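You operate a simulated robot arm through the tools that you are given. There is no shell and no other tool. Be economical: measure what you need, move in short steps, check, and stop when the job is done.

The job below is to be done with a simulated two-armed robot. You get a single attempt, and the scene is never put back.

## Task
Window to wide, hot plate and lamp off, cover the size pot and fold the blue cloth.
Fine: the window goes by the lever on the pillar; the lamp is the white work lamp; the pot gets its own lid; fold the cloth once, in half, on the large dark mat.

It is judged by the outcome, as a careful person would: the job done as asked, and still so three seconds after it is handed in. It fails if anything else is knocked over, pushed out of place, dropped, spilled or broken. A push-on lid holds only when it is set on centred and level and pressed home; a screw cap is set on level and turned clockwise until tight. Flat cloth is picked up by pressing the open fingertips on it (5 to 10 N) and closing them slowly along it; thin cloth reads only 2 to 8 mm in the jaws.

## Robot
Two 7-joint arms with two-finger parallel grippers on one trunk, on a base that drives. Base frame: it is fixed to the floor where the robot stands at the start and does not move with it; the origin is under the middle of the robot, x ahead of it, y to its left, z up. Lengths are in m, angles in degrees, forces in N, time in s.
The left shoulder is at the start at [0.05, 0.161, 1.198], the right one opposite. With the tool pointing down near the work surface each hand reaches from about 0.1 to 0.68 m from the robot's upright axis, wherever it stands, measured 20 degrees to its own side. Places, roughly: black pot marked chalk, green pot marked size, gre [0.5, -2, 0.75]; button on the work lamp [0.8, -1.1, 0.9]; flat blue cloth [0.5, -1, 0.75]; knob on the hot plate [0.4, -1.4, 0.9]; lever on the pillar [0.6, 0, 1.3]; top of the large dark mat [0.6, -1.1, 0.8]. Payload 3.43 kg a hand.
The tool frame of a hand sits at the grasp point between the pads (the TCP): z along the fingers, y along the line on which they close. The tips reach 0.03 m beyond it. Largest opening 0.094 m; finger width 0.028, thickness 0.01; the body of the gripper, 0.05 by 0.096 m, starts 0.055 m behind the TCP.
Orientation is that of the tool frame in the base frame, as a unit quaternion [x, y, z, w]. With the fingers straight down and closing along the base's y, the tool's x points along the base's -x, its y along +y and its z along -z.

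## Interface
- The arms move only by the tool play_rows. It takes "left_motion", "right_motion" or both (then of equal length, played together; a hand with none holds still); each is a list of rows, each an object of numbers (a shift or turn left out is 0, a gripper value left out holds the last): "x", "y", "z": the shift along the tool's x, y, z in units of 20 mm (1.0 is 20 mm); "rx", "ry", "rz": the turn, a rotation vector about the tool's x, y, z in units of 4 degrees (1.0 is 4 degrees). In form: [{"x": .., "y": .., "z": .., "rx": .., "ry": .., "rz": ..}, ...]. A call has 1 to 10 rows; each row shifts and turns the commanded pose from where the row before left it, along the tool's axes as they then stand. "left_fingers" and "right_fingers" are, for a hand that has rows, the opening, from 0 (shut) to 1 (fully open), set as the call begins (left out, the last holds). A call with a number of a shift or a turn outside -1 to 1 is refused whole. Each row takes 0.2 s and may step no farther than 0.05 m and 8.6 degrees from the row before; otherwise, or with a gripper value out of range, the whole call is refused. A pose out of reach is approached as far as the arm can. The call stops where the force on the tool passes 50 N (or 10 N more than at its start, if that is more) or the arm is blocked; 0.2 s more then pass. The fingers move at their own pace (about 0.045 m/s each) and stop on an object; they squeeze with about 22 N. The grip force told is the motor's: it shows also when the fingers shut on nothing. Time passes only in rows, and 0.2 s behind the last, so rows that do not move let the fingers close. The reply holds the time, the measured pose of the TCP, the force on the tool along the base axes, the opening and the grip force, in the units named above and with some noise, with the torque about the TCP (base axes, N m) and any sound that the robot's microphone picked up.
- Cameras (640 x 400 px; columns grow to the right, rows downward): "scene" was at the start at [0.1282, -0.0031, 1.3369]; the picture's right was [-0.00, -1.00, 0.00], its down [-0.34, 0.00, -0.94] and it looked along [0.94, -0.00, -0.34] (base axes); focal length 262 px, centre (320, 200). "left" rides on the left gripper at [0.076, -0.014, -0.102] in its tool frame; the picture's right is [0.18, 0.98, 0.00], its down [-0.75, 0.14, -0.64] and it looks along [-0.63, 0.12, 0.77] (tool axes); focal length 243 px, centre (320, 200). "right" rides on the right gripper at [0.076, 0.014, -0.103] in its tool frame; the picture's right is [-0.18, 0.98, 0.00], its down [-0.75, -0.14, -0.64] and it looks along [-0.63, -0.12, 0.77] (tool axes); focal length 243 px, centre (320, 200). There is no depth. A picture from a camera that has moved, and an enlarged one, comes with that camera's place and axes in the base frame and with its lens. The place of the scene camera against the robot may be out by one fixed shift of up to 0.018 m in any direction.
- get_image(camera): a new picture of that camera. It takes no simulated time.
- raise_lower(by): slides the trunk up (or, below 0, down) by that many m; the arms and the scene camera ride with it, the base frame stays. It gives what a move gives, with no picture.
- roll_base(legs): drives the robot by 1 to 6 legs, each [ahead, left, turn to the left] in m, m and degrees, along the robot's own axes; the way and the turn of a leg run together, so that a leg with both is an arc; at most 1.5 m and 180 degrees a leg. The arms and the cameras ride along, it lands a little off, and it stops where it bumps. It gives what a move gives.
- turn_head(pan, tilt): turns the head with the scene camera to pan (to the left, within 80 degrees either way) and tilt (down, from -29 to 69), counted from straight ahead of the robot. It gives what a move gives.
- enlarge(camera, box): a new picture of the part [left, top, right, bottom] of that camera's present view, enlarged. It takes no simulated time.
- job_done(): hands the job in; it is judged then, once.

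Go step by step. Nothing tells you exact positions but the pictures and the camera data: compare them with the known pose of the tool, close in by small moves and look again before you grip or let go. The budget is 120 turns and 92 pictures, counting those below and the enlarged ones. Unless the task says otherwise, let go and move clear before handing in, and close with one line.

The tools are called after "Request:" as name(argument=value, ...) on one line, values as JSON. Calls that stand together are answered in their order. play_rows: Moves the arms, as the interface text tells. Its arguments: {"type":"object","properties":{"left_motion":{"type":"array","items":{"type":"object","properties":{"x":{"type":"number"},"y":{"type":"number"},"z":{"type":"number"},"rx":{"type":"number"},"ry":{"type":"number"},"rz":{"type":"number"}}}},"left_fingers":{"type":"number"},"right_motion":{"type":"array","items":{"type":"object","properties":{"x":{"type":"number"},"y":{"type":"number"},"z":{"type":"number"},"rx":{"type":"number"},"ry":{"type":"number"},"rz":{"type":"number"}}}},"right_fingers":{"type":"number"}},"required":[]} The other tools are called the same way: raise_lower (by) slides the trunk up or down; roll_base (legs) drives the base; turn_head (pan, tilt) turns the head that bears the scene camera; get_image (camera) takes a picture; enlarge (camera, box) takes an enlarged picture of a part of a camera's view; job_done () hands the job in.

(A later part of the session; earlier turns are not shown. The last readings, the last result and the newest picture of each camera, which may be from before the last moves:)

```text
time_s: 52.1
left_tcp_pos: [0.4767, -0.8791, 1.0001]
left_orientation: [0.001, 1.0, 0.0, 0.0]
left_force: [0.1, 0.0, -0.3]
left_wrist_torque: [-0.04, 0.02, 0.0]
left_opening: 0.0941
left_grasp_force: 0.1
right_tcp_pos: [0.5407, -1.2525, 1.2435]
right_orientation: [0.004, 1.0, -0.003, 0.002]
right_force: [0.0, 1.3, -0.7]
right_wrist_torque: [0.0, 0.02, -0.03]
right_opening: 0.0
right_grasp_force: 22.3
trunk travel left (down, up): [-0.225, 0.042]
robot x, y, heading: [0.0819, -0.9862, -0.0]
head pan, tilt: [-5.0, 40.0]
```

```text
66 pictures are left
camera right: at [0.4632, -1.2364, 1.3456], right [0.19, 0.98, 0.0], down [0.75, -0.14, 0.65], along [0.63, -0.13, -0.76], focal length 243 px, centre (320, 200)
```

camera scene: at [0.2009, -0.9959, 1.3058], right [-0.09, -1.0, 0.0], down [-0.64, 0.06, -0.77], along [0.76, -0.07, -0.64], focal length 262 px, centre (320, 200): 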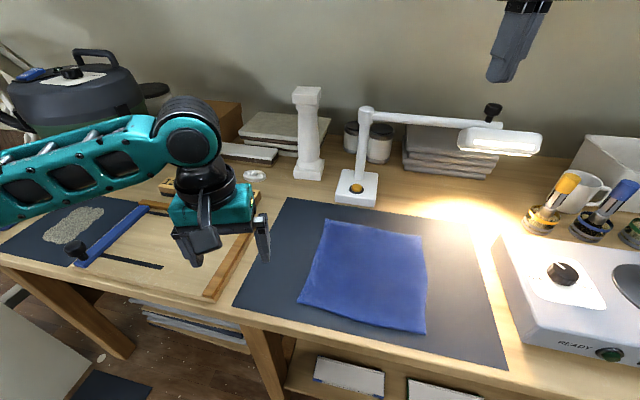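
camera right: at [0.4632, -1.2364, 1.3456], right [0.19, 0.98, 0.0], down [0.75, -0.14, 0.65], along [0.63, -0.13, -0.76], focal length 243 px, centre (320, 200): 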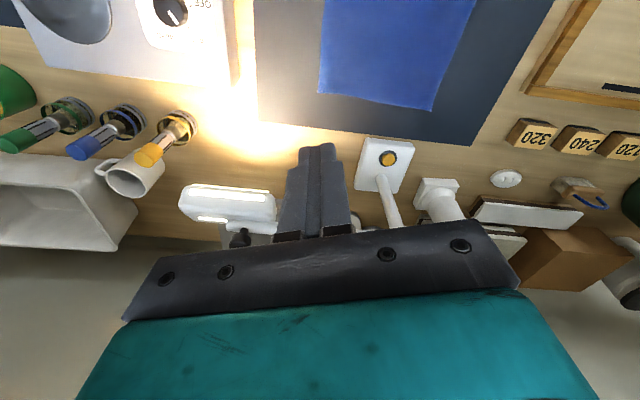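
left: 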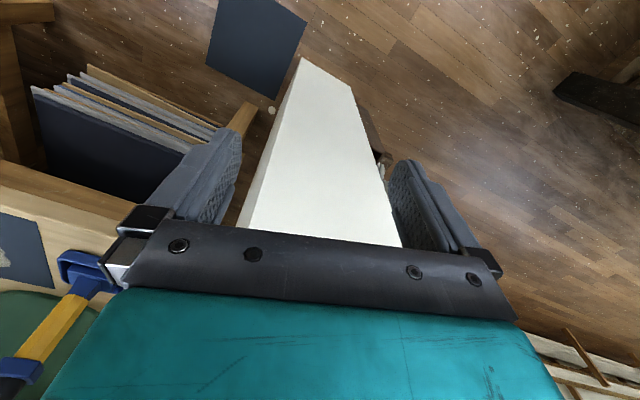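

The button comes out at about (0.755, -1.145, 0.875) and the lamp head at (0.69, -1.44, 1.04), well to the right. I'll tilt the shut right hand 40° forward and bring it above the button.

Request:
play_rows(right_motion=[{"y": 0.53, "ry": -1}, {"y": 0.53, "ry": -1}, {"y": 0.53, "ry": -1}, {"y": 0.53, "ry": -1}, {"y": 0.53, "ry": -1}, {"y": 0.53, "ry": -1}, {"y": 0.53, "ry": -1}, {"y": 0.53, "ry": -1}, {"y": 0.53, "ry": -1}, {"y": 0.53, "ry": -1}])

Request:
play_rows(right_motion=[{"z": 1, "x": 0.1}, {"z": 1, "x": 0.1}, {"z": 1, "x": 0.1}, {"z": 1, "x": 0.1}, {"z": 1, "x": 0.1}, {"z": 1, "x": 0.1}, {"z": 1, "x": 0.1}, {"z": 1, "x": 0.1}, {"z": 1, "x": 0.1}, {"z": 1, "x": 0.1}])

Request:
play_rows(right_motion=[{"z": 1}, {"z": 1}, {"z": 1}, {"z": 1}, {"z": 1}, {"z": 1}, {"z": 1}])

Request:
get_image(camera="right")

Request:
enlarge(camera="scene", box=[280, 90, 480, 220])

```text
time_s: 54.3
left_tcp_pos: [0.4768, -0.8795, 0.9999]
left_orientation: [0.001, 1.0, 0.0, -0.001]
left_force: [-0.2, -0.7, -0.5]
left_wrist_torque: [0.01, -0.02, -0.02]
left_opening: 0.094
left_grasp_force: 0.1
right_tcp_pos: [0.5412, -1.1453, 1.2428]
right_orientation: [0.004, 0.939, -0.004, 0.344]
right_force: [0.4, 0.7, 0.0]
right_wrist_torque: [0.01, -0.02, -0.01]
right_opening: 0.0
right_grasp_force: 21.8
trunk travel left (down, up): [-0.225, 0.042]
robot x, y, heading: [0.0805, -0.988, -0.1]
head pan, tilt: [-5.0, 40.0]
```

```text
time_s: 56.5
left_tcp_pos: [0.4758, -0.8792, 0.9996]
left_orientation: [0.0, 1.0, 0.0, 0.0]
left_force: [-0.4, -0.4, -0.3]
left_wrist_torque: [0.01, 0.02, -0.01]
left_opening: 0.094
left_grasp_force: 0.0
right_tcp_pos: [0.6565, -1.1489, 1.0746]
right_orientation: [0.003, 0.939, -0.004, 0.344]
right_force: [-0.1, 0.4, 0.1]
right_wrist_torque: [-0.01, 0.01, 0.06]
right_opening: 0.0
right_grasp_force: 21.9
trunk travel left (down, up): [-0.225, 0.042]
robot x, y, heading: [0.0837, -0.9874, -0.1]
head pan, tilt: [-5.0, 40.0]
```

```text
time_s: 58.1
left_tcp_pos: [0.4768, -0.8792, 1.0006]
left_orientation: [0.001, 1.0, -0.001, 0.0]
left_force: [0.7, 0.2, 1.0]
left_wrist_torque: [0.01, -0.02, -0.04]
left_opening: 0.0939
left_grasp_force: 0.1
right_tcp_pos: [0.7456, -1.1489, 0.9689]
right_orientation: [0.004, 0.939, -0.005, 0.344]
right_force: [-0.2, -0.4, 0.2]
right_wrist_torque: [0.03, 0.01, 0.01]
right_opening: 0.0001
right_grasp_force: 21.9
trunk travel left (down, up): [-0.225, 0.042]
robot x, y, heading: [0.0818, -0.9848, -0.2]
head pan, tilt: [-5.0, 40.0]
```

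```text
65 pictures are left
camera right: at [0.6214, -1.1336, 0.9979], right [0.15, 0.98, 0.11], down [0.16, -0.14, 0.98], along [0.98, -0.13, -0.18], focal length 243 px, centre (320, 200)
```

right: 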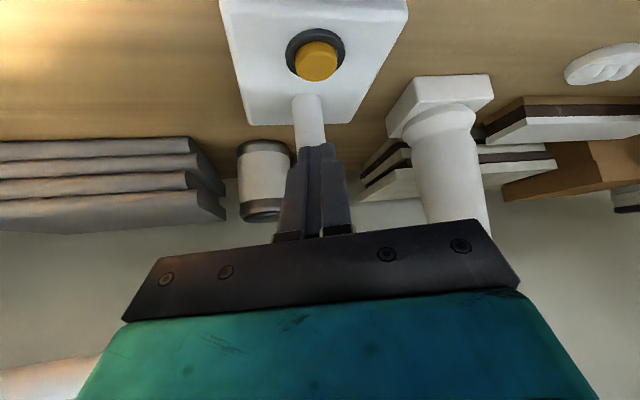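

```text
3.08 times, centred on (380, 155) of scene
camera zoom: at [0.2011, -0.9957, 1.3057], right [-0.09, -1.0, 0.0], down [-0.64, 0.06, -0.77], along [0.76, -0.07, -0.64], focal length 808 px, centre (135, 338)
```

zoom: 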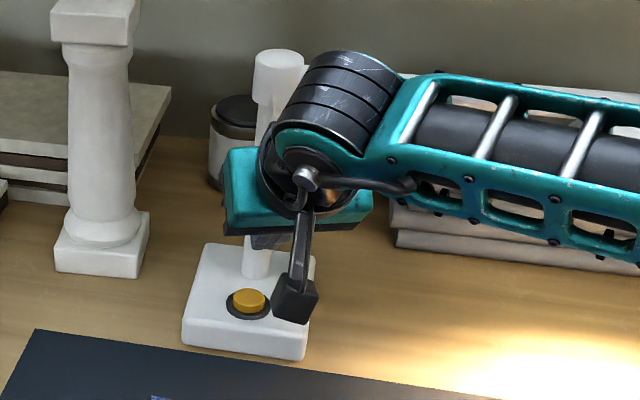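

The button refines to (0.763, -1.146, 0.876), with the fingertip about 6 cm above it. I'll come straight down to it.

Request:
play_rows(right_motion=[{"x": 0.26, "z": 1.0, "y": 0.15}, {"x": 0.55, "z": 0.85}, {"x": 0.4, "z": 0.45}])

Request:
enlarge(camera="right", box=[220, 0, 420, 200])

```text
time_s: 58.9
left_tcp_pos: [0.477, -0.8784, 1.0004]
left_orientation: [0.001, 1.0, -0.001, -0.001]
left_force: [0.7, -0.4, 0.1]
left_wrist_torque: [0.02, 0.03, 0.01]
left_opening: 0.0941
left_grasp_force: 0.2
right_tcp_pos: [0.7567, -1.1456, 0.919]
right_orientation: [0.003, 0.939, -0.004, 0.343]
right_force: [0.1, 0.4, -0.3]
right_wrist_torque: [0.01, 0.01, -0.04]
right_opening: 0.0
right_grasp_force: 21.5
trunk travel left (down, up): [-0.225, 0.042]
robot x, y, heading: [0.0778, -0.989, -0.1]
head pan, tilt: [-5.0, 40.0]
```

```text
2.00 times, centred on (320, 100) of right
camera zoom: at [0.6321, -1.1298, 0.9482], right [0.15, 0.98, 0.11], down [0.16, -0.14, 0.98], along [0.98, -0.13, -0.18], focal length 485 px, centre (320, 400)
```

zoom: 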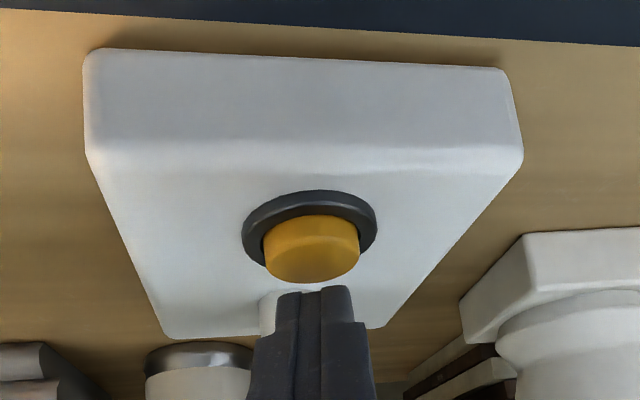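

The fingertip is right at the button's top in view. I'll move back slightly and press down in small steps, watching the force.

Request:
play_rows(right_motion=[{"x": 0.25, "z": -0.1}, {"x": 0.16, "z": 0.19}, {"x": 0.16, "z": 0.19}])

Request:
enlarge(camera="right", box=[220, 0, 420, 200])

```text
time_s: 59.7
left_tcp_pos: [0.4749, -0.879, 1.001]
left_orientation: [0.001, 1.0, -0.001, 0.0]
left_force: [0.2, 1.3, 0.3]
left_wrist_torque: [-0.02, 0.02, 0.02]
left_opening: 0.094
left_grasp_force: 0.1
right_tcp_pos: [0.7518, -1.1455, 0.9121]
right_orientation: [0.003, 0.938, -0.003, 0.347]
right_force: [-3.0, -1.2, 14.8]
right_wrist_torque: [-0.01, -0.05, -0.09]
right_opening: 0.0001
right_grasp_force: 21.5
trunk travel left (down, up): [-0.225, 0.042]
robot x, y, heading: [0.0821, -0.9859, -0.1]
head pan, tilt: [-5.0, 40.0]
heard: click
```

```text
2.00 times, centred on (320, 100) of right
camera zoom: at [0.6267, -1.1304, 0.9409], right [0.15, 0.98, 0.12], down [0.15, -0.14, 0.98], along [0.98, -0.13, -0.17], focal length 485 px, centre (320, 400)
```

zoom: 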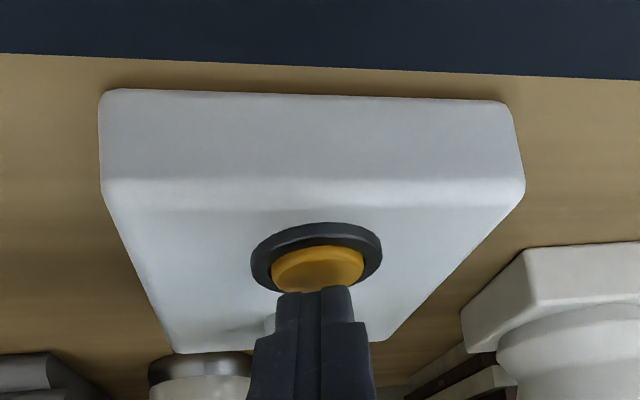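

A click was heard at 15 N. I'll lift straight up and check that the lamp is dark.

Request:
play_rows(right_motion=[{"x": -0.64, "z": -0.76}, {"x": -0.64, "z": -0.76}, {"x": -0.64, "z": -0.76}, {"z": -1}, {"z": -1}, {"z": -1}, {"z": -1}, {"z": -1}])

Request:
get_image(camera="scene")

```text
time_s: 61.5
left_tcp_pos: [0.4777, -0.879, 0.9993]
left_orientation: [0.001, 1.0, 0.0, 0.0]
left_force: [-0.1, 0.2, 0.0]
left_wrist_torque: [0.01, 0.03, 0.03]
left_opening: 0.0942
left_grasp_force: 0.0
right_tcp_pos: [0.6874, -1.1438, 1.0439]
right_orientation: [0.004, 0.939, -0.004, 0.343]
right_force: [-0.2, 0.4, 0.6]
right_wrist_torque: [0.0, 0.01, 0.01]
right_opening: 0.0002
right_grasp_force: 21.7
trunk travel left (down, up): [-0.225, 0.042]
robot x, y, heading: [0.0845, -0.9854, 0.1]
head pan, tilt: [-5.0, 40.0]
```

```text
61 pictures are left
camera scene: at [0.2007, -0.9958, 1.3057], right [-0.09, -1.0, 0.0], down [-0.64, 0.06, -0.77], along [0.76, -0.07, -0.64], focal length 262 px, centre (320, 200)
```

scene: 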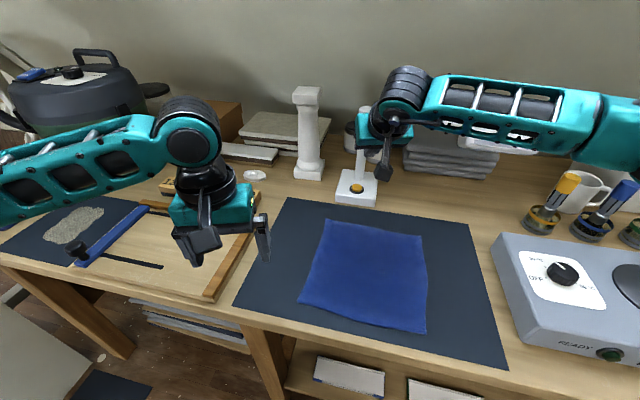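

The lamp is off. The bench and cloth are yawed about -18° (cloth about 0.23 m square, centred near (0.53, -1.13)), so I'll draw the right hand back, square it up, and turn the base to face the bench.

Request:
play_rows(right_motion=[{"z": -1}, {"z": -1}, {"z": -1}, {"z": -1}, {"z": -1}, {"z": -1}])

Request:
play_rows(right_motion=[{"ry": 1}, {"ry": 1}, {"ry": 1}, {"ry": 1}, {"ry": 1}, {"ry": 1}, {"ry": 1}, {"ry": 1}, {"ry": 1}, {"ry": 1}])

Request:
roll_base(legs=[[0, 0, -18]])

Request:
turn_head(pan=0, tilt=55)

Request:
get_image(camera="scene")

Request:
get_image(camera="right")

Request:
get_image(camera="left")

```text
time_s: 62.9
left_tcp_pos: [0.476, -0.8785, 1.0004]
left_orientation: [0.001, 1.0, -0.001, 0.0]
left_force: [-0.7, -0.1, -0.1]
left_wrist_torque: [-0.01, 0.02, 0.01]
left_opening: 0.094
left_grasp_force: 0.1
right_tcp_pos: [0.6078, -1.1442, 1.1346]
right_orientation: [0.004, 0.939, -0.004, 0.343]
right_force: [0.4, -0.2, 0.1]
right_wrist_torque: [-0.03, 0.0, 0.04]
right_opening: 0.0
right_grasp_force: 21.9
trunk travel left (down, up): [-0.225, 0.042]
robot x, y, heading: [0.0806, -0.9831, 0.2]
head pan, tilt: [-5.0, 40.0]
```

```text
time_s: 65.1
left_tcp_pos: [0.4769, -0.879, 0.9989]
left_orientation: [0.001, 1.0, 0.001, -0.001]
left_force: [0.1, 0.1, -0.6]
left_wrist_torque: [-0.02, -0.03, -0.02]
left_opening: 0.0939
left_grasp_force: 0.1
right_tcp_pos: [0.6101, -1.1445, 1.1347]
right_orientation: [0.004, 1.0, -0.002, 0.001]
right_force: [0.7, 0.0, -1.0]
right_wrist_torque: [0.01, -0.03, 0.02]
right_opening: 0.0
right_grasp_force: 22.2
trunk travel left (down, up): [-0.225, 0.042]
robot x, y, heading: [0.0793, -0.988, -0.3]
head pan, tilt: [-5.0, 40.0]
```

```text
time_s: 66.5
left_tcp_pos: [0.49, -1.0058, 0.9992]
left_orientation: [0.157, 0.988, 0.0, 0.0]
left_force: [0.2, 0.7, 0.5]
left_wrist_torque: [-0.01, -0.05, -0.01]
left_opening: 0.0937
left_grasp_force: 0.1
right_tcp_pos: [0.5359, -1.2999, 1.1332]
right_orientation: [0.161, 0.987, -0.002, 0.001]
right_force: [0.4, -0.2, 0.6]
right_wrist_torque: [-0.01, 0.02, 0.02]
right_opening: 0.0
right_grasp_force: 22.0
trunk travel left (down, up): [-0.225, 0.042]
robot x, y, heading: [0.079, -0.9884, -18.4]
head pan, tilt: [-5.0, 40.0]
```

```text
time_s: 67.2
left_tcp_pos: [0.4911, -1.0049, 0.9994]
left_orientation: [0.156, 0.988, 0.0, 0.0]
left_force: [0.1, -0.1, 0.0]
left_wrist_torque: [0.0, -0.01, 0.02]
left_opening: 0.0938
left_grasp_force: 0.0
right_tcp_pos: [0.5362, -1.2988, 1.1343]
right_orientation: [0.161, 0.987, -0.003, 0.001]
right_force: [-0.1, 0.6, 0.0]
right_wrist_torque: [-0.01, -0.02, 0.03]
right_opening: 0.0002
right_grasp_force: 22.0
trunk travel left (down, up): [-0.225, 0.042]
robot x, y, heading: [0.0794, -0.9854, -17.9]
head pan, tilt: [0.0, 55.0]
```

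```text
60 pictures are left
camera scene: at [0.1828, -1.0228, 1.2851], right [-0.31, -0.95, 0.0], down [-0.78, 0.25, -0.57], along [0.55, -0.18, -0.82], focal length 262 px, centre (320, 200)
```

scene: 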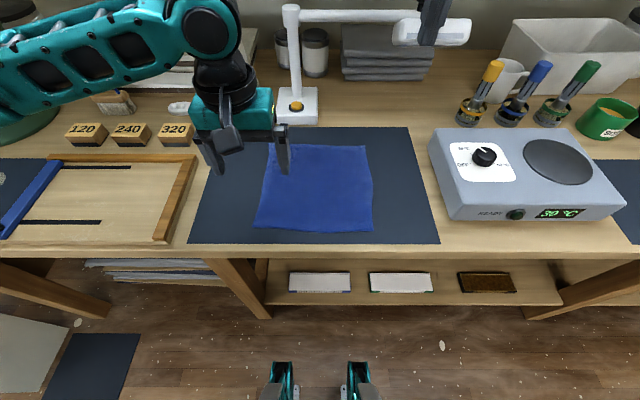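

```text
59 pictures are left
camera right: at [0.467, -1.2603, 1.2374], right [0.49, 0.87, 0.0], down [0.67, -0.37, 0.65], along [0.56, -0.32, -0.76], focal length 243 px, centre (320, 200)
```

right: 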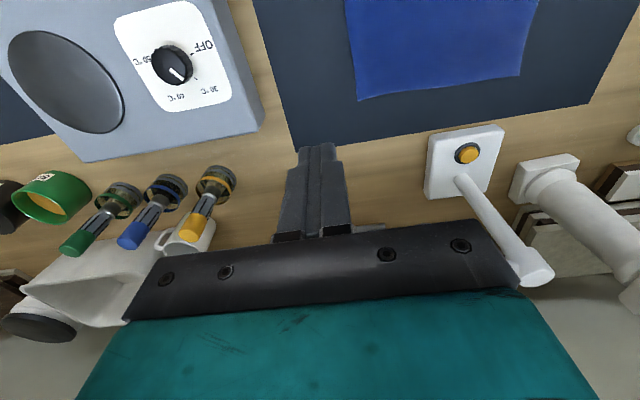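

```text
58 pictures are left
camera left: at [0.413, -0.9955, 1.1022], right [0.13, 0.99, 0.0], down [0.76, -0.1, 0.64], along [0.63, -0.08, -0.77], focal length 243 px, centre (320, 200)
```

left: 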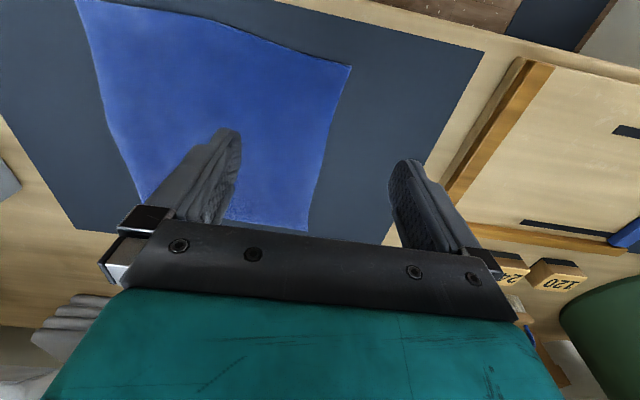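

I'm square to the bench. In the robot frame the cloth spans 0.36 to 0.60 ahead and -0.10 to +0.13 sideways, at a height near 0.84. I'll bring both hands above its front corners.

Request:
play_rows(left_motion=[{"x": 0.11, "y": -0.056, "z": 0.2}, {"x": 0.11, "y": -0.056, "z": 0.2}, {"x": 0.11, "y": -0.056, "z": 0.2}, {"x": 0.11, "y": -0.056, "z": 0.2}, {"x": 0.11, "y": -0.056, "z": 0.2}, {"x": 0.11, "y": -0.056, "z": 0.2}, {"x": 0.11, "y": -0.056, "z": 0.2}, {"x": 0.11, "y": -0.056, "z": 0.2}], right_motion=[{"x": 0.956, "y": 0.625, "z": 1}, {"x": 0.956, "y": 0.625, "z": 1}, {"x": 0.956, "y": 0.625, "z": 1}, {"x": 0.956, "y": 0.625, "z": 1}, {"x": 0.956, "y": 0.625, "z": 1}, {"x": 0.956, "y": 0.625, "z": 1}, {"x": 0.956, "y": 0.625, "z": 1}, {"x": 0.956, "y": 0.625, "z": 1}], left_fingers=0.43, right_fingers=0.43)

Request:
play_rows(left_motion=[{"z": 0.9}, {"z": 0.9}, {}], right_motion=[{"z": 1}, {"z": 1}, {}])

Request:
get_image(camera="left")

Request:
get_image(camera="right")

Request:
get_image(camera="scene")

```text
time_s: 69.0
left_tcp_pos: [0.4712, -1.0076, 0.9679]
left_orientation: [0.155, 0.988, -0.001, -0.001]
left_force: [0.0, -0.1, 0.4]
left_wrist_torque: [-0.01, -0.03, -0.01]
left_opening: 0.0404
left_grasp_force: 0.1
right_tcp_pos: [0.4221, -1.1553, 0.9718]
right_orientation: [0.161, 0.987, -0.003, 0.001]
right_force: [0.0, -0.2, 0.8]
right_wrist_torque: [0.02, -0.02, 0.0]
right_opening: 0.0404
right_grasp_force: 0.1
trunk travel left (down, up): [-0.225, 0.042]
robot x, y, heading: [0.083, -0.9825, -18.1]
head pan, tilt: [0.0, 55.0]
```

```text
time_s: 69.8
left_tcp_pos: [0.4708, -1.0092, 0.9328]
left_orientation: [0.156, 0.988, 0.0, -0.001]
left_force: [-0.1, 0.1, -0.2]
left_wrist_torque: [0.01, -0.03, -0.03]
left_opening: 0.0405
left_grasp_force: 0.0
right_tcp_pos: [0.4237, -1.1577, 0.9333]
right_orientation: [0.16, 0.987, -0.003, 0.001]
right_force: [0.3, 0.0, -1.2]
right_wrist_torque: [-0.01, 0.01, -0.01]
right_opening: 0.0405
right_grasp_force: 0.1
trunk travel left (down, up): [-0.225, 0.042]
robot x, y, heading: [0.0822, -0.9876, -18.2]
head pan, tilt: [0.0, 55.0]
```

```text
57 pictures are left
camera left: at [0.3938, -0.9984, 1.035], right [0.13, 0.99, 0.0], down [0.76, -0.1, 0.64], along [0.64, -0.08, -0.77], focal length 243 px, centre (320, 200)
```

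left: 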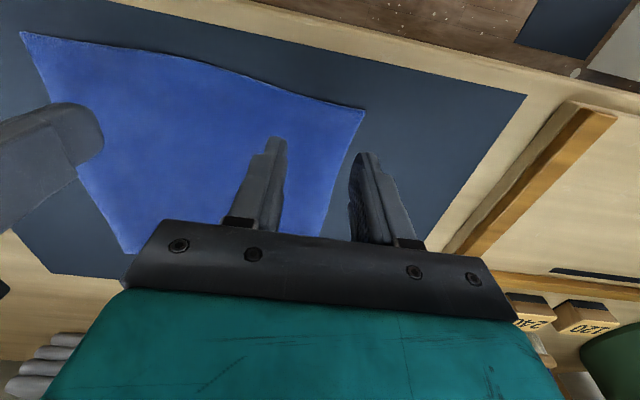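

```text
56 pictures are left
camera right: at [0.3546, -1.1188, 1.0361], right [0.49, 0.87, 0.0], down [0.67, -0.37, 0.65], along [0.56, -0.32, -0.76], focal length 243 px, centre (320, 200)
```

right: 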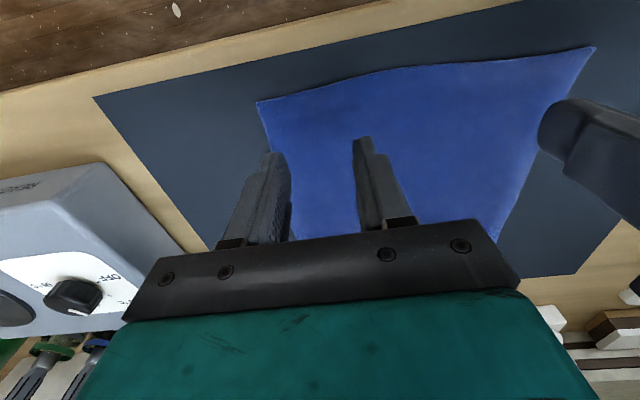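

```text
55 pictures are left
camera scene: at [0.1828, -1.0228, 1.285], right [-0.31, -0.95, 0.0], down [-0.78, 0.25, -0.57], along [0.55, -0.18, -0.82], focal length 262 px, centre (320, 200)
```

scene: 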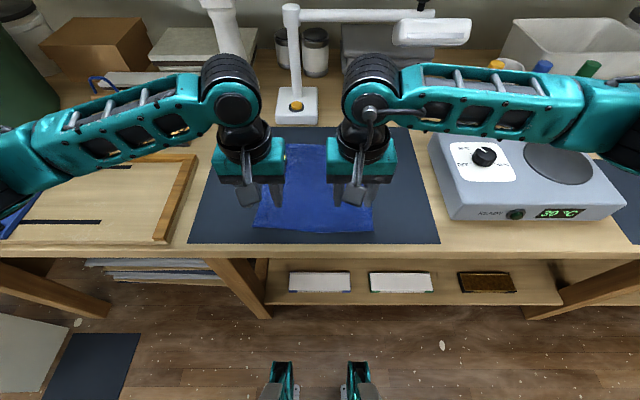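

Both hands are well placed over the front corners. I'll make small corrections, descend to just above the cloth, then feel for contact.

Request:
play_rows(left_motion=[{"x": -0.3, "z": 0.8}, {"z": 0.8}, {"z": 0.6}, {"z": 0.4}, {}], right_motion=[{"y": -0.4, "x": 0.15, "z": 0.8}, {"z": 0.8}, {"z": 0.6}, {"z": 0.4}, {}])

Request:
play_rows(left_motion=[{"z": 0.2}, {"z": 0.2}, {}], right_motion=[{"z": 0.2}, {"z": 0.2}, {}])

```text
time_s: 71.0
left_tcp_pos: [0.4752, -1.0086, 0.8802]
left_orientation: [0.157, 0.988, -0.001, -0.002]
left_force: [-0.2, 0.1, -0.4]
left_wrist_torque: [0.01, -0.01, 0.0]
left_opening: 0.0405
left_grasp_force: 0.0
right_tcp_pos: [0.4173, -1.1634, 0.8819]
right_orientation: [0.16, 0.987, -0.003, 0.0]
right_force: [0.1, -0.4, -0.7]
right_wrist_torque: [-0.01, 0.01, 0.04]
right_opening: 0.0401
right_grasp_force: 0.1
trunk travel left (down, up): [-0.225, 0.042]
robot x, y, heading: [0.0839, -0.9845, -18.2]
head pan, tilt: [0.0, 55.0]
```

```text
time_s: 71.8
left_tcp_pos: [0.4754, -1.0103, 0.8735]
left_orientation: [0.156, 0.988, -0.001, 0.0]
left_force: [-1.2, 0.9, 12.3]
left_wrist_torque: [0.07, 0.09, -0.02]
left_opening: 0.0404
left_grasp_force: 0.1
right_tcp_pos: [0.4164, -1.1638, 0.8741]
right_orientation: [0.159, 0.987, -0.004, 0.002]
right_force: [2.0, -1.0, 3.0]
right_wrist_torque: [0.0, 0.0, -0.04]
right_opening: 0.0401
right_grasp_force: 0.0
trunk travel left (down, up): [-0.225, 0.042]
robot x, y, heading: [0.0786, -0.9861, -17.8]
head pan, tilt: [0.0, 55.0]
```

Contact on both sides: 12 N left, 3 N right. I'll even them to about 7 N.

Request:
play_rows(left_motion=[{"z": -0.08}, {}], right_motion=[{"z": 0.08}, {}])

```text
time_s: 72.5
left_tcp_pos: [0.4757, -1.0095, 0.8731]
left_orientation: [0.156, 0.988, 0.0, -0.001]
left_force: [0.7, -1.1, 5.2]
left_wrist_torque: [-0.06, 0.03, 0.05]
left_opening: 0.0403
left_grasp_force: 0.1
right_tcp_pos: [0.4169, -1.1627, 0.8722]
right_orientation: [0.161, 0.987, -0.002, 0.004]
right_force: [-0.4, -1.0, 12.9]
right_wrist_torque: [0.08, 0.01, 0.01]
right_opening: 0.0401
right_grasp_force: 0.1
trunk travel left (down, up): [-0.225, 0.042]
robot x, y, heading: [0.0811, -0.9863, -18.1]
head pan, tilt: [0.0, 55.0]
```

Request:
play_rows(left_motion=[{"z": 0.02}, {}], right_motion=[{"z": -0.04}, {}], left_fingers=0.33, right_fingers=0.33)

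Request:
play_rows(left_motion=[{}, {}], right_motion=[{}, {}], left_fingers=0.22, right_fingers=0.22)

Request:
play_rows(left_motion=[{}, {}], right_motion=[{}, {}], left_fingers=0.12, right_fingers=0.12)

Request:
play_rows(left_motion=[{}, {}, {}], right_motion=[{}, {}, {}], left_fingers=0, right_fingers=0)

Request:
get_image(camera="left")

Request:
get_image(camera="right")

```text
time_s: 73.0
left_tcp_pos: [0.4758, -1.0096, 0.874]
left_orientation: [0.156, 0.988, -0.001, -0.001]
left_force: [0.1, -2.0, 6.4]
left_wrist_torque: [-0.09, 0.03, 0.02]
left_opening: 0.0311
left_grasp_force: 0.2
right_tcp_pos: [0.4163, -1.162, 0.8723]
right_orientation: [0.16, 0.987, -0.002, 0.003]
right_force: [1.0, 3.9, 10.9]
right_wrist_torque: [0.19, -0.03, -0.02]
right_opening: 0.0315
right_grasp_force: 0.6
trunk travel left (down, up): [-0.225, 0.042]
robot x, y, heading: [0.0815, -0.9882, -18.0]
head pan, tilt: [0.0, 55.0]
```

```text
time_s: 73.7
left_tcp_pos: [0.475, -1.0104, 0.8736]
left_orientation: [0.156, 0.988, 0.0, 0.0]
left_force: [0.0, -2.9, 6.6]
left_wrist_torque: [-0.06, 0.03, 0.01]
left_opening: 0.0216
left_grasp_force: 0.7
right_tcp_pos: [0.4164, -1.1636, 0.8734]
right_orientation: [0.16, 0.987, -0.003, 0.001]
right_force: [0.5, 2.3, 12.8]
right_wrist_torque: [0.12, -0.02, 0.0]
right_opening: 0.0203
right_grasp_force: 0.1
trunk travel left (down, up): [-0.225, 0.042]
robot x, y, heading: [0.085, -0.9843, -18.3]
head pan, tilt: [0.0, 55.0]
```

```text
time_s: 74.2
left_tcp_pos: [0.4745, -1.0105, 0.874]
left_orientation: [0.156, 0.988, -0.001, -0.001]
left_force: [-3.8, -6.8, 7.8]
left_wrist_torque: [-0.23, 0.08, 0.01]
left_opening: 0.0136
left_grasp_force: 5.5
right_tcp_pos: [0.4165, -1.1621, 0.8737]
right_orientation: [0.159, 0.987, -0.002, 0.002]
right_force: [2.5, 6.7, 10.7]
right_wrist_torque: [0.19, -0.06, 0.02]
right_opening: 0.0135
right_grasp_force: 5.0
trunk travel left (down, up): [-0.225, 0.042]
robot x, y, heading: [0.0808, -0.9821, -17.9]
head pan, tilt: [0.0, 55.0]
```

```text
time_s: 75.0
left_tcp_pos: [0.475, -1.0114, 0.8732]
left_orientation: [0.157, 0.988, -0.002, -0.001]
left_force: [-7.0, -19.0, 6.7]
left_wrist_torque: [-0.62, 0.18, 0.04]
left_opening: 0.0054
left_grasp_force: 22.4
right_tcp_pos: [0.4165, -1.1621, 0.8734]
right_orientation: [0.159, 0.987, -0.001, 0.003]
right_force: [6.5, 17.2, 9.1]
right_wrist_torque: [0.55, -0.19, 0.05]
right_opening: 0.009
right_grasp_force: 21.9
trunk travel left (down, up): [-0.225, 0.042]
robot x, y, heading: [0.0823, -0.9878, -18.0]
head pan, tilt: [0.0, 55.0]
```

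```text
54 pictures are left
camera left: at [0.3974, -1.0007, 0.9762], right [0.13, 0.99, -0.01], down [0.76, -0.1, 0.64], along [0.64, -0.09, -0.77], focal length 243 px, centre (320, 200)
```

left: 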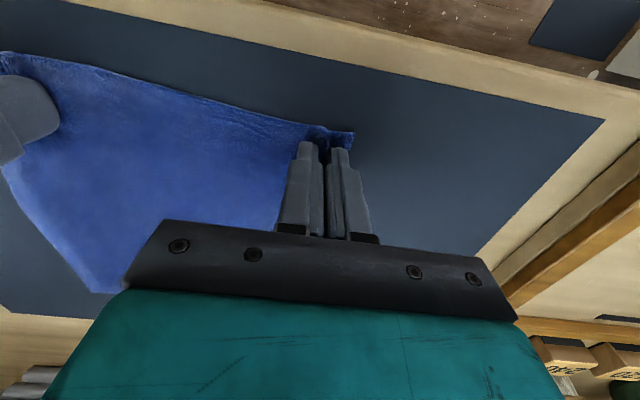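

```text
53 pictures are left
camera right: at [0.3482, -1.1248, 0.9761], right [0.48, 0.87, 0.0], down [0.67, -0.37, 0.65], along [0.57, -0.31, -0.76], focal length 243 px, centre (320, 200)
```

right: 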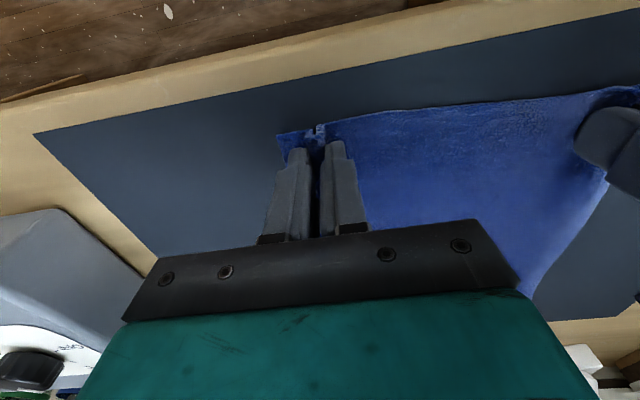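

Both hands hold a pinch of cloth (5 mm and 9 mm). I'll lift along the first half of the fold arc, easing the hands inward, then check.

Request:
play_rows(left_motion=[{"x": -0.06, "y": -0.13, "z": -0.665}, {"x": -0.179, "y": -0.13, "z": -0.649}, {"x": -0.294, "y": -0.13, "z": -0.616}, {"x": -0.4, "z": -0.569}, {"x": -0.498, "z": -0.507}, {"x": -0.583, "z": -0.433}, {"x": -0.654, "z": -0.348}, {"x": -0.708, "z": -0.255}, {"x": -0.745, "z": -0.156}, {"x": -0.764, "z": -0.052}], right_motion=[{"x": -0.06, "y": 0.13, "z": -0.665}, {"x": -0.179, "y": 0.13, "z": -0.649}, {"x": -0.294, "y": 0.13, "z": -0.616}, {"x": -0.4, "z": -0.569}, {"x": -0.498, "z": -0.507}, {"x": -0.583, "z": -0.433}, {"x": -0.654, "z": -0.348}, {"x": -0.708, "z": -0.255}, {"x": -0.745, "z": -0.156}, {"x": -0.764, "z": -0.052}])

Request:
get_image(camera="scene")

Request:
get_image(camera="left")

```text
time_s: 77.2
left_tcp_pos: [0.5678, -1.0471, 0.9569]
left_orientation: [0.156, 0.988, 0.0, -0.002]
left_force: [-1.2, -0.1, 0.5]
left_wrist_torque: [-0.03, 0.03, -0.02]
left_opening: 0.0042
left_grasp_force: 21.9
right_tcp_pos: [0.5129, -1.1869, 0.9586]
right_orientation: [0.16, 0.987, -0.004, 0.001]
right_force: [0.3, 1.7, -0.7]
right_wrist_torque: [0.03, 0.0, 0.03]
right_opening: 0.0077
right_grasp_force: 22.0
trunk travel left (down, up): [-0.225, 0.042]
robot x, y, heading: [0.0802, -0.981, -18.0]
head pan, tilt: [0.0, 55.0]
```

```text
52 pictures are left
camera scene: at [0.1831, -1.0229, 1.285], right [-0.31, -0.95, 0.0], down [-0.78, 0.25, -0.57], along [0.55, -0.18, -0.82], focal length 262 px, centre (320, 200)
```

scene: 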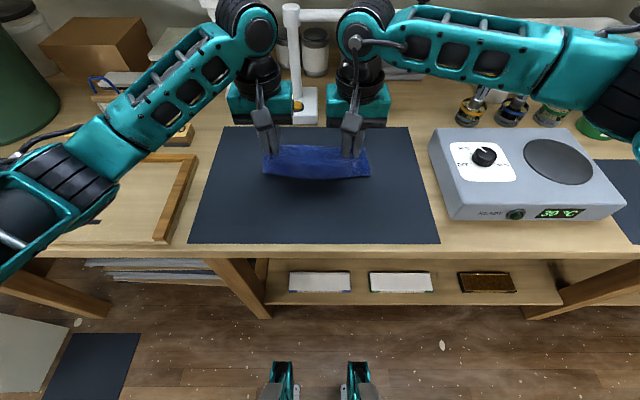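

```text
51 pictures are left
camera left: at [0.4899, -1.0371, 1.0604], right [0.13, 0.99, 0.0], down [0.76, -0.1, 0.64], along [0.63, -0.08, -0.77], focal length 243 px, centre (320, 200)
```

left: 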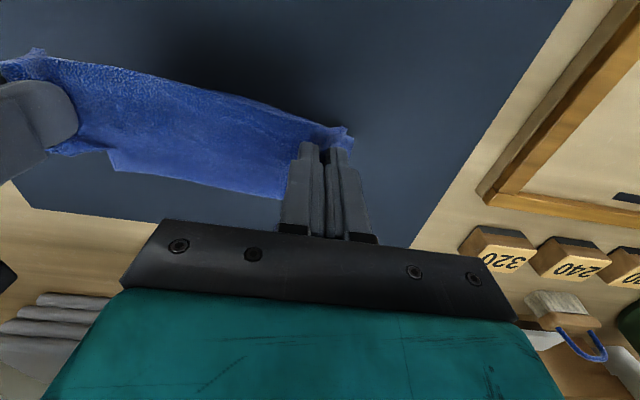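

The lift is clean: the back edge hasn't moved, and the lamp head is about 0.15 m clear of the right arm. I'll continue over and down.

Request:
play_rows(left_motion=[{"x": -0.764, "z": 0.052}, {"x": -0.745, "z": 0.156}, {"x": -0.708, "z": 0.255}, {"x": -0.654, "z": 0.348}, {"x": -0.583, "z": 0.433}, {"x": -0.498, "z": 0.507}, {"x": -0.4, "z": 0.569}, {"x": -0.294, "z": 0.616}, {"x": -0.179, "z": 0.52}, {"x": -0.06, "z": 0.4}], right_motion=[{"x": -0.764, "z": 0.052}, {"x": -0.745, "z": 0.156}, {"x": -0.708, "z": 0.255}, {"x": -0.654, "z": 0.348}, {"x": -0.583, "z": 0.433}, {"x": -0.498, "z": 0.507}, {"x": -0.4, "z": 0.569}, {"x": -0.294, "z": 0.616}, {"x": -0.179, "z": 0.52}, {"x": -0.06, "z": 0.4}])

Request:
get_image(camera="scene")

Request:
get_image(camera="left")

```text
time_s: 79.5
left_tcp_pos: [0.661, -1.0778, 0.881]
left_orientation: [0.157, 0.988, 0.0, 0.0]
left_force: [-1.6, -1.5, 1.5]
left_wrist_torque: [-0.09, 0.05, -0.03]
left_opening: 0.0044
left_grasp_force: 22.2
right_tcp_pos: [0.6042, -1.2184, 0.8818]
right_orientation: [0.16, 0.987, -0.003, 0.003]
right_force: [1.0, 1.2, 1.9]
right_wrist_torque: [0.05, -0.02, 0.01]
right_opening: 0.0075
right_grasp_force: 21.4
trunk travel left (down, up): [-0.225, 0.042]
robot x, y, heading: [0.0817, -0.9864, -18.3]
head pan, tilt: [0.0, 55.0]
```

```text
50 pictures are left
camera scene: at [0.1821, -1.0226, 1.2853], right [-0.31, -0.95, 0.0], down [-0.78, 0.25, -0.57], along [0.55, -0.18, -0.82], focal length 262 px, centre (320, 200)
```

scene: 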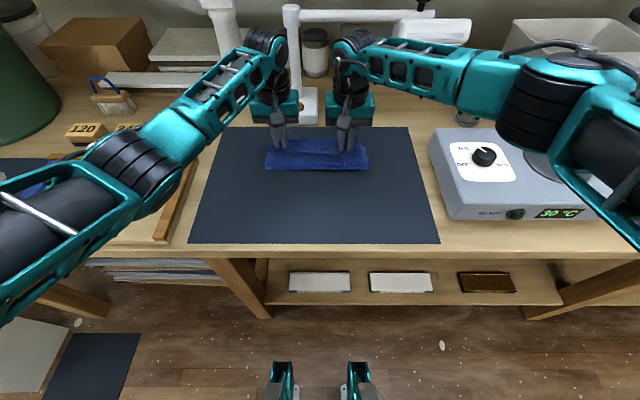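

```text
49 pictures are left
camera left: at [0.5827, -1.0677, 0.9842], right [0.13, 0.99, 0.0], down [0.76, -0.1, 0.64], along [0.64, -0.08, -0.77], focal length 243 px, centre (320, 200)
```

left: 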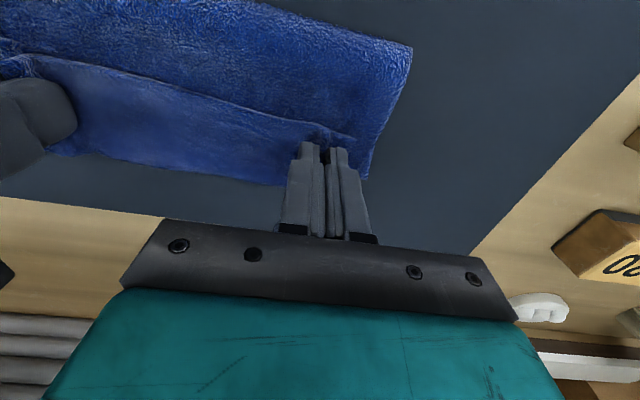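

The front edge has been carried back. I'll look closer at how it lies before letting go.

Request:
enlarge(camera="left", box=[0, 0, 420, 240])

Request:
enlarge(camera="scene", box=[240, 110, 400, 190])

```text
1.52 times, centred on (210, 120) of left
camera zoom: at [0.5827, -1.0677, 0.9842], right [0.13, 0.99, 0.0], down [0.76, -0.1, 0.64], along [0.64, -0.08, -0.77], focal length 370 px, centre (488, 322)
```

zoom: 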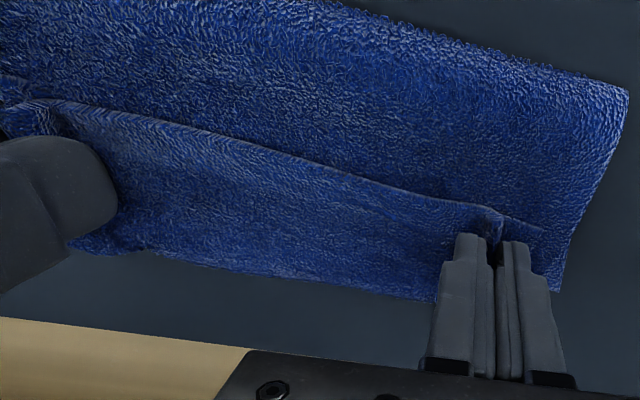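

```text
4.00 times, centred on (320, 150) of scene
camera zoom: at [0.1821, -1.0226, 1.2853], right [-0.31, -0.95, 0.0], down [-0.78, 0.25, -0.57], along [0.55, -0.18, -0.82], focal length 1050 px, centre (320, 400)
```

zoom: 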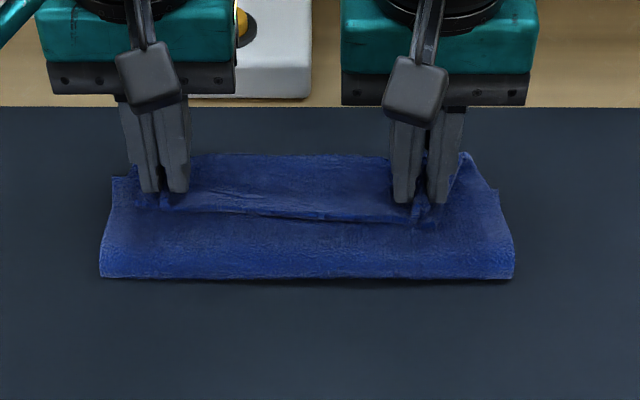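

A 20 to 30 mm strip at the leading edge is still turned back towards me. I'll release gently, lift clear, and see how it relaxes before smoothing it.

Request:
play_rows(left_motion=[{"z": 0.2}, {}, {}], right_motion=[{"z": 0.2}, {}, {}], left_fingers=0.3, right_fingers=0.3)

Request:
play_rows(left_motion=[{"z": -0.5}, {"z": -1}, {"z": -1}, {"z": -1}], right_motion=[{"z": -0.5}, {"z": -1}, {"z": -1}, {"z": -1}])

Request:
enlarge(camera="scene", box=[240, 110, 400, 190])

Request:
get_image(camera="left")

```text
time_s: 80.2
left_tcp_pos: [0.6612, -1.0789, 0.8778]
left_orientation: [0.157, 0.988, -0.001, 0.002]
left_force: [1.9, -0.3, 11.6]
left_wrist_torque: [0.02, -0.03, 0.0]
left_opening: 0.0248
left_grasp_force: 0.1
right_tcp_pos: [0.6046, -1.2174, 0.8782]
right_orientation: [0.16, 0.987, -0.003, 0.003]
right_force: [1.8, -2.4, 9.4]
right_wrist_torque: [-0.04, -0.02, 0.01]
right_opening: 0.025
right_grasp_force: 0.0
trunk travel left (down, up): [-0.225, 0.042]
robot x, y, heading: [0.0833, -0.9865, -18.2]
head pan, tilt: [0.0, 55.0]
```

```text
time_s: 81.2
left_tcp_pos: [0.6595, -1.0771, 0.9462]
left_orientation: [0.156, 0.988, 0.0, -0.002]
left_force: [-0.1, -0.7, 0.1]
left_wrist_torque: [-0.03, 0.02, 0.01]
left_opening: 0.0282
left_grasp_force: 0.0
right_tcp_pos: [0.6034, -1.2188, 0.9473]
right_orientation: [0.16, 0.987, -0.003, 0.002]
right_force: [-0.1, 0.0, -0.5]
right_wrist_torque: [-0.01, -0.02, -0.01]
right_opening: 0.0281
right_grasp_force: 0.0
trunk travel left (down, up): [-0.225, 0.042]
robot x, y, heading: [0.0811, -0.9827, -18.1]
head pan, tilt: [0.0, 55.0]
```

```text
4.00 times, centred on (320, 150) of scene
camera zoom: at [0.1826, -1.0227, 1.285], right [-0.31, -0.95, 0.0], down [-0.78, 0.25, -0.57], along [0.55, -0.18, -0.82], focal length 1050 px, centre (320, 400)
```

zoom: 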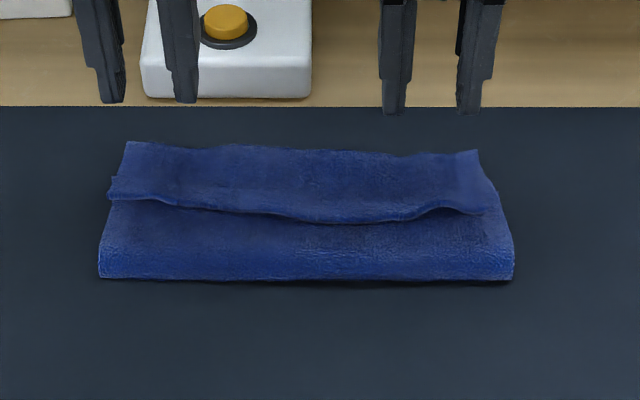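

```text
45 pictures are left
camera left: at [0.5835, -1.0672, 1.0494], right [0.13, 0.99, 0.0], down [0.76, -0.1, 0.64], along [0.63, -0.08, -0.77], focal length 243 px, centre (320, 200)
```

left: 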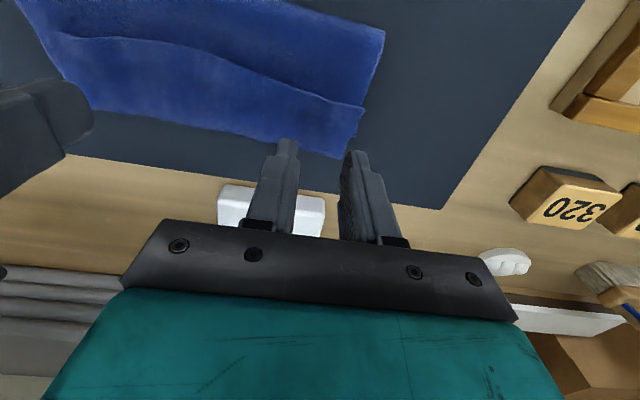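

The leading strip is folded back on itself, and the crease sits at 0.504 ahead where I want about 0.478. I'll spread the fingers, touch down on my side of the strip, and sweep it open away from me.

Request:
play_rows(left_motion=[{"x": 1, "y": -0.2}, {"x": 1}, {"z": 1, "x": 0.2}, {"z": 1}, {"z": 1}, {"z": 0.35}, {}], right_motion=[{"x": 1, "y": 0.2}, {"x": 0.7}, {"z": 1}, {"z": 1}, {"z": 1}, {"z": 0.4}, {}], left_fingers=0.8, right_fingers=0.8)

Request:
enlarge(camera="scene", box=[240, 110, 400, 190])

```text
time_s: 82.8
left_tcp_pos: [0.6166, -1.0676, 0.8798]
left_orientation: [0.157, 0.988, -0.001, -0.001]
left_force: [-0.2, 0.1, 0.0]
left_wrist_torque: [-0.03, -0.03, -0.01]
left_opening: 0.0751
left_grasp_force: 0.0
right_tcp_pos: [0.5746, -1.2026, 0.8796]
right_orientation: [0.159, 0.987, -0.003, 0.002]
right_force: [-0.8, 0.1, 2.1]
right_wrist_torque: [0.05, 0.0, 0.03]
right_opening: 0.0753
right_grasp_force: 0.1
trunk travel left (down, up): [-0.225, 0.042]
robot x, y, heading: [0.0796, -0.9815, -17.7]
head pan, tilt: [0.0, 55.0]
```

```text
4.00 times, centred on (320, 150) of scene
camera zoom: at [0.1826, -1.0227, 1.2851], right [-0.31, -0.95, 0.0], down [-0.78, 0.25, -0.57], along [0.55, -0.18, -0.82], focal length 1050 px, centre (320, 400)
```

zoom: 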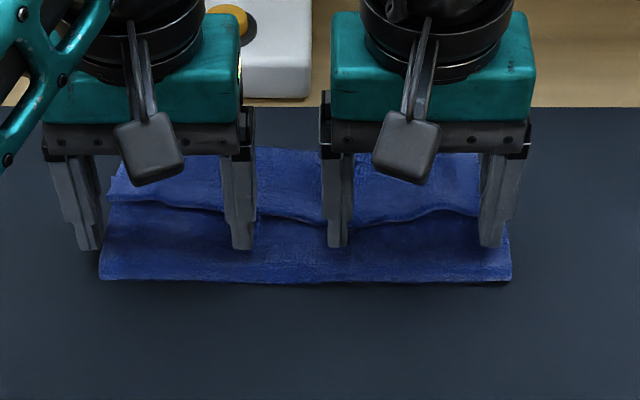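

The tips are just on my side of the strip edge. I'll nudge the left hand inward and sweep both forward.

Request:
play_rows(left_motion=[{"y": -0.6, "z": 0.05}, {"x": -0.5, "z": 0.08}, {"x": -0.7}, {"x": -0.7}, {"x": -0.7}], right_motion=[{"y": -0.1}, {"x": -0.5, "z": 0.02}, {"x": -0.7}, {"x": -0.7}, {"x": -0.7}])

Request:
enlarge(camera="scene", box=[240, 110, 400, 190])

```text
time_s: 84.0
left_tcp_pos: [0.6623, -1.0959, 0.8764]
left_orientation: [0.157, 0.988, 0.0, 0.0]
left_force: [-1.6, 1.8, 3.8]
left_wrist_torque: [-0.08, 0.07, -0.04]
left_opening: 0.0747
left_grasp_force: 0.0
right_tcp_pos: [0.6226, -1.2224, 0.8788]
right_orientation: [0.16, 0.987, -0.003, 0.003]
right_force: [-0.8, 0.2, 2.7]
right_wrist_torque: [0.06, -0.04, -0.03]
right_opening: 0.0751
right_grasp_force: 0.1
trunk travel left (down, up): [-0.225, 0.042]
robot x, y, heading: [0.0786, -0.9827, -18.2]
head pan, tilt: [0.0, 55.0]
```

```text
4.00 times, centred on (320, 150) of scene
camera zoom: at [0.1819, -1.0224, 1.2852], right [-0.31, -0.95, 0.0], down [-0.78, 0.25, -0.57], along [0.55, -0.18, -0.82], focal length 1050 px, centre (320, 400)
```

zoom: 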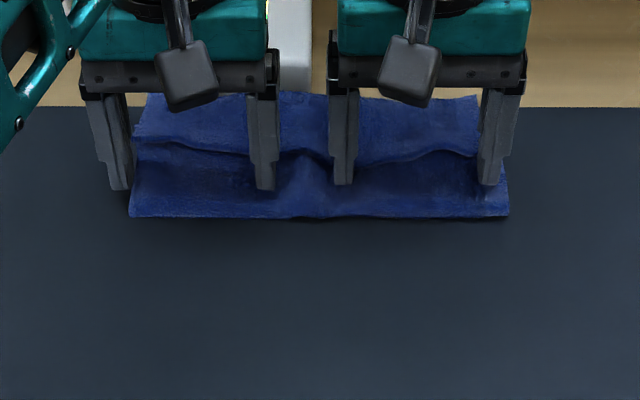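

The whole folded cloth slid forward instead of unrolling. Better plan: pick up the front edge from the top strip, lift the cloth hanging, and re-lay it so the fold comes back towards me and the edge lies the right way. First I'll grip the strip.

Request:
play_rows(left_motion=[{"z": -1}, {"x": -0.9}, {"x": -0.9}, {"z": 0.7}, {}], right_motion=[{"z": -1}, {"x": -0.9}, {"x": -0.9}, {"z": 0.7}, {}], left_fingers=0.4, right_fingers=0.4)

Request:
get_image(camera="left")

Request:
get_image(camera="right")

```text
time_s: 85.2
left_tcp_pos: [0.6883, -1.103, 0.8829]
left_orientation: [0.156, 0.988, -0.001, -0.002]
left_force: [-0.1, 0.2, 1.1]
left_wrist_torque: [0.04, -0.01, 0.0]
left_opening: 0.0375
left_grasp_force: 0.0
left hand out of reach, approached as far as the arm can: row 3
right_tcp_pos: [0.6431, -1.2318, 0.886]
right_orientation: [0.16, 0.987, -0.003, 0.001]
right_force: [0.1, 0.3, -0.4]
right_wrist_torque: [-0.02, 0.01, -0.01]
right_opening: 0.0376
right_grasp_force: 0.0
right hand out of reach, approached as far as the arm can: row 3, 4
trunk travel left (down, up): [-0.225, 0.042]
robot x, y, heading: [0.078, -0.9833, -18.2]
head pan, tilt: [0.0, 55.0]
```

```text
42 pictures are left
camera left: at [0.6111, -1.0934, 0.9852], right [0.13, 0.99, 0.0], down [0.76, -0.1, 0.64], along [0.64, -0.08, -0.77], focal length 243 px, centre (320, 200)
```

left: 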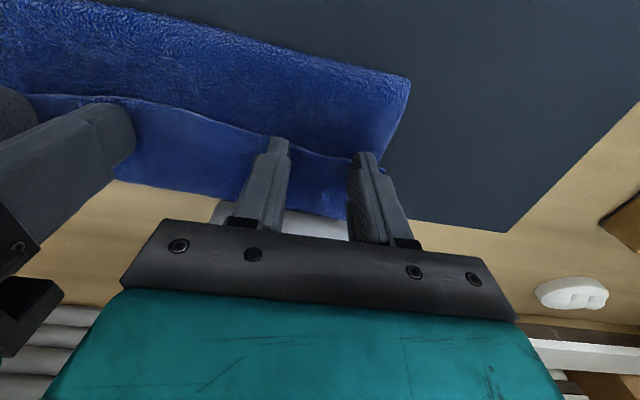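

```text
41 pictures are left
camera right: at [0.5744, -1.1926, 0.9886], right [0.48, 0.87, -0.01], down [0.67, -0.37, 0.65], along [0.56, -0.32, -0.76], focal length 243 px, centre (320, 200)
```

right: 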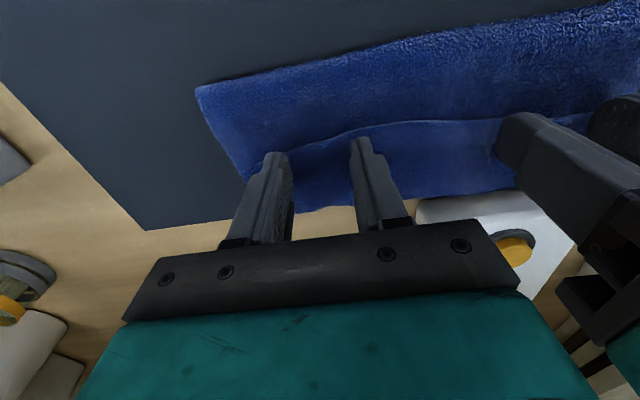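

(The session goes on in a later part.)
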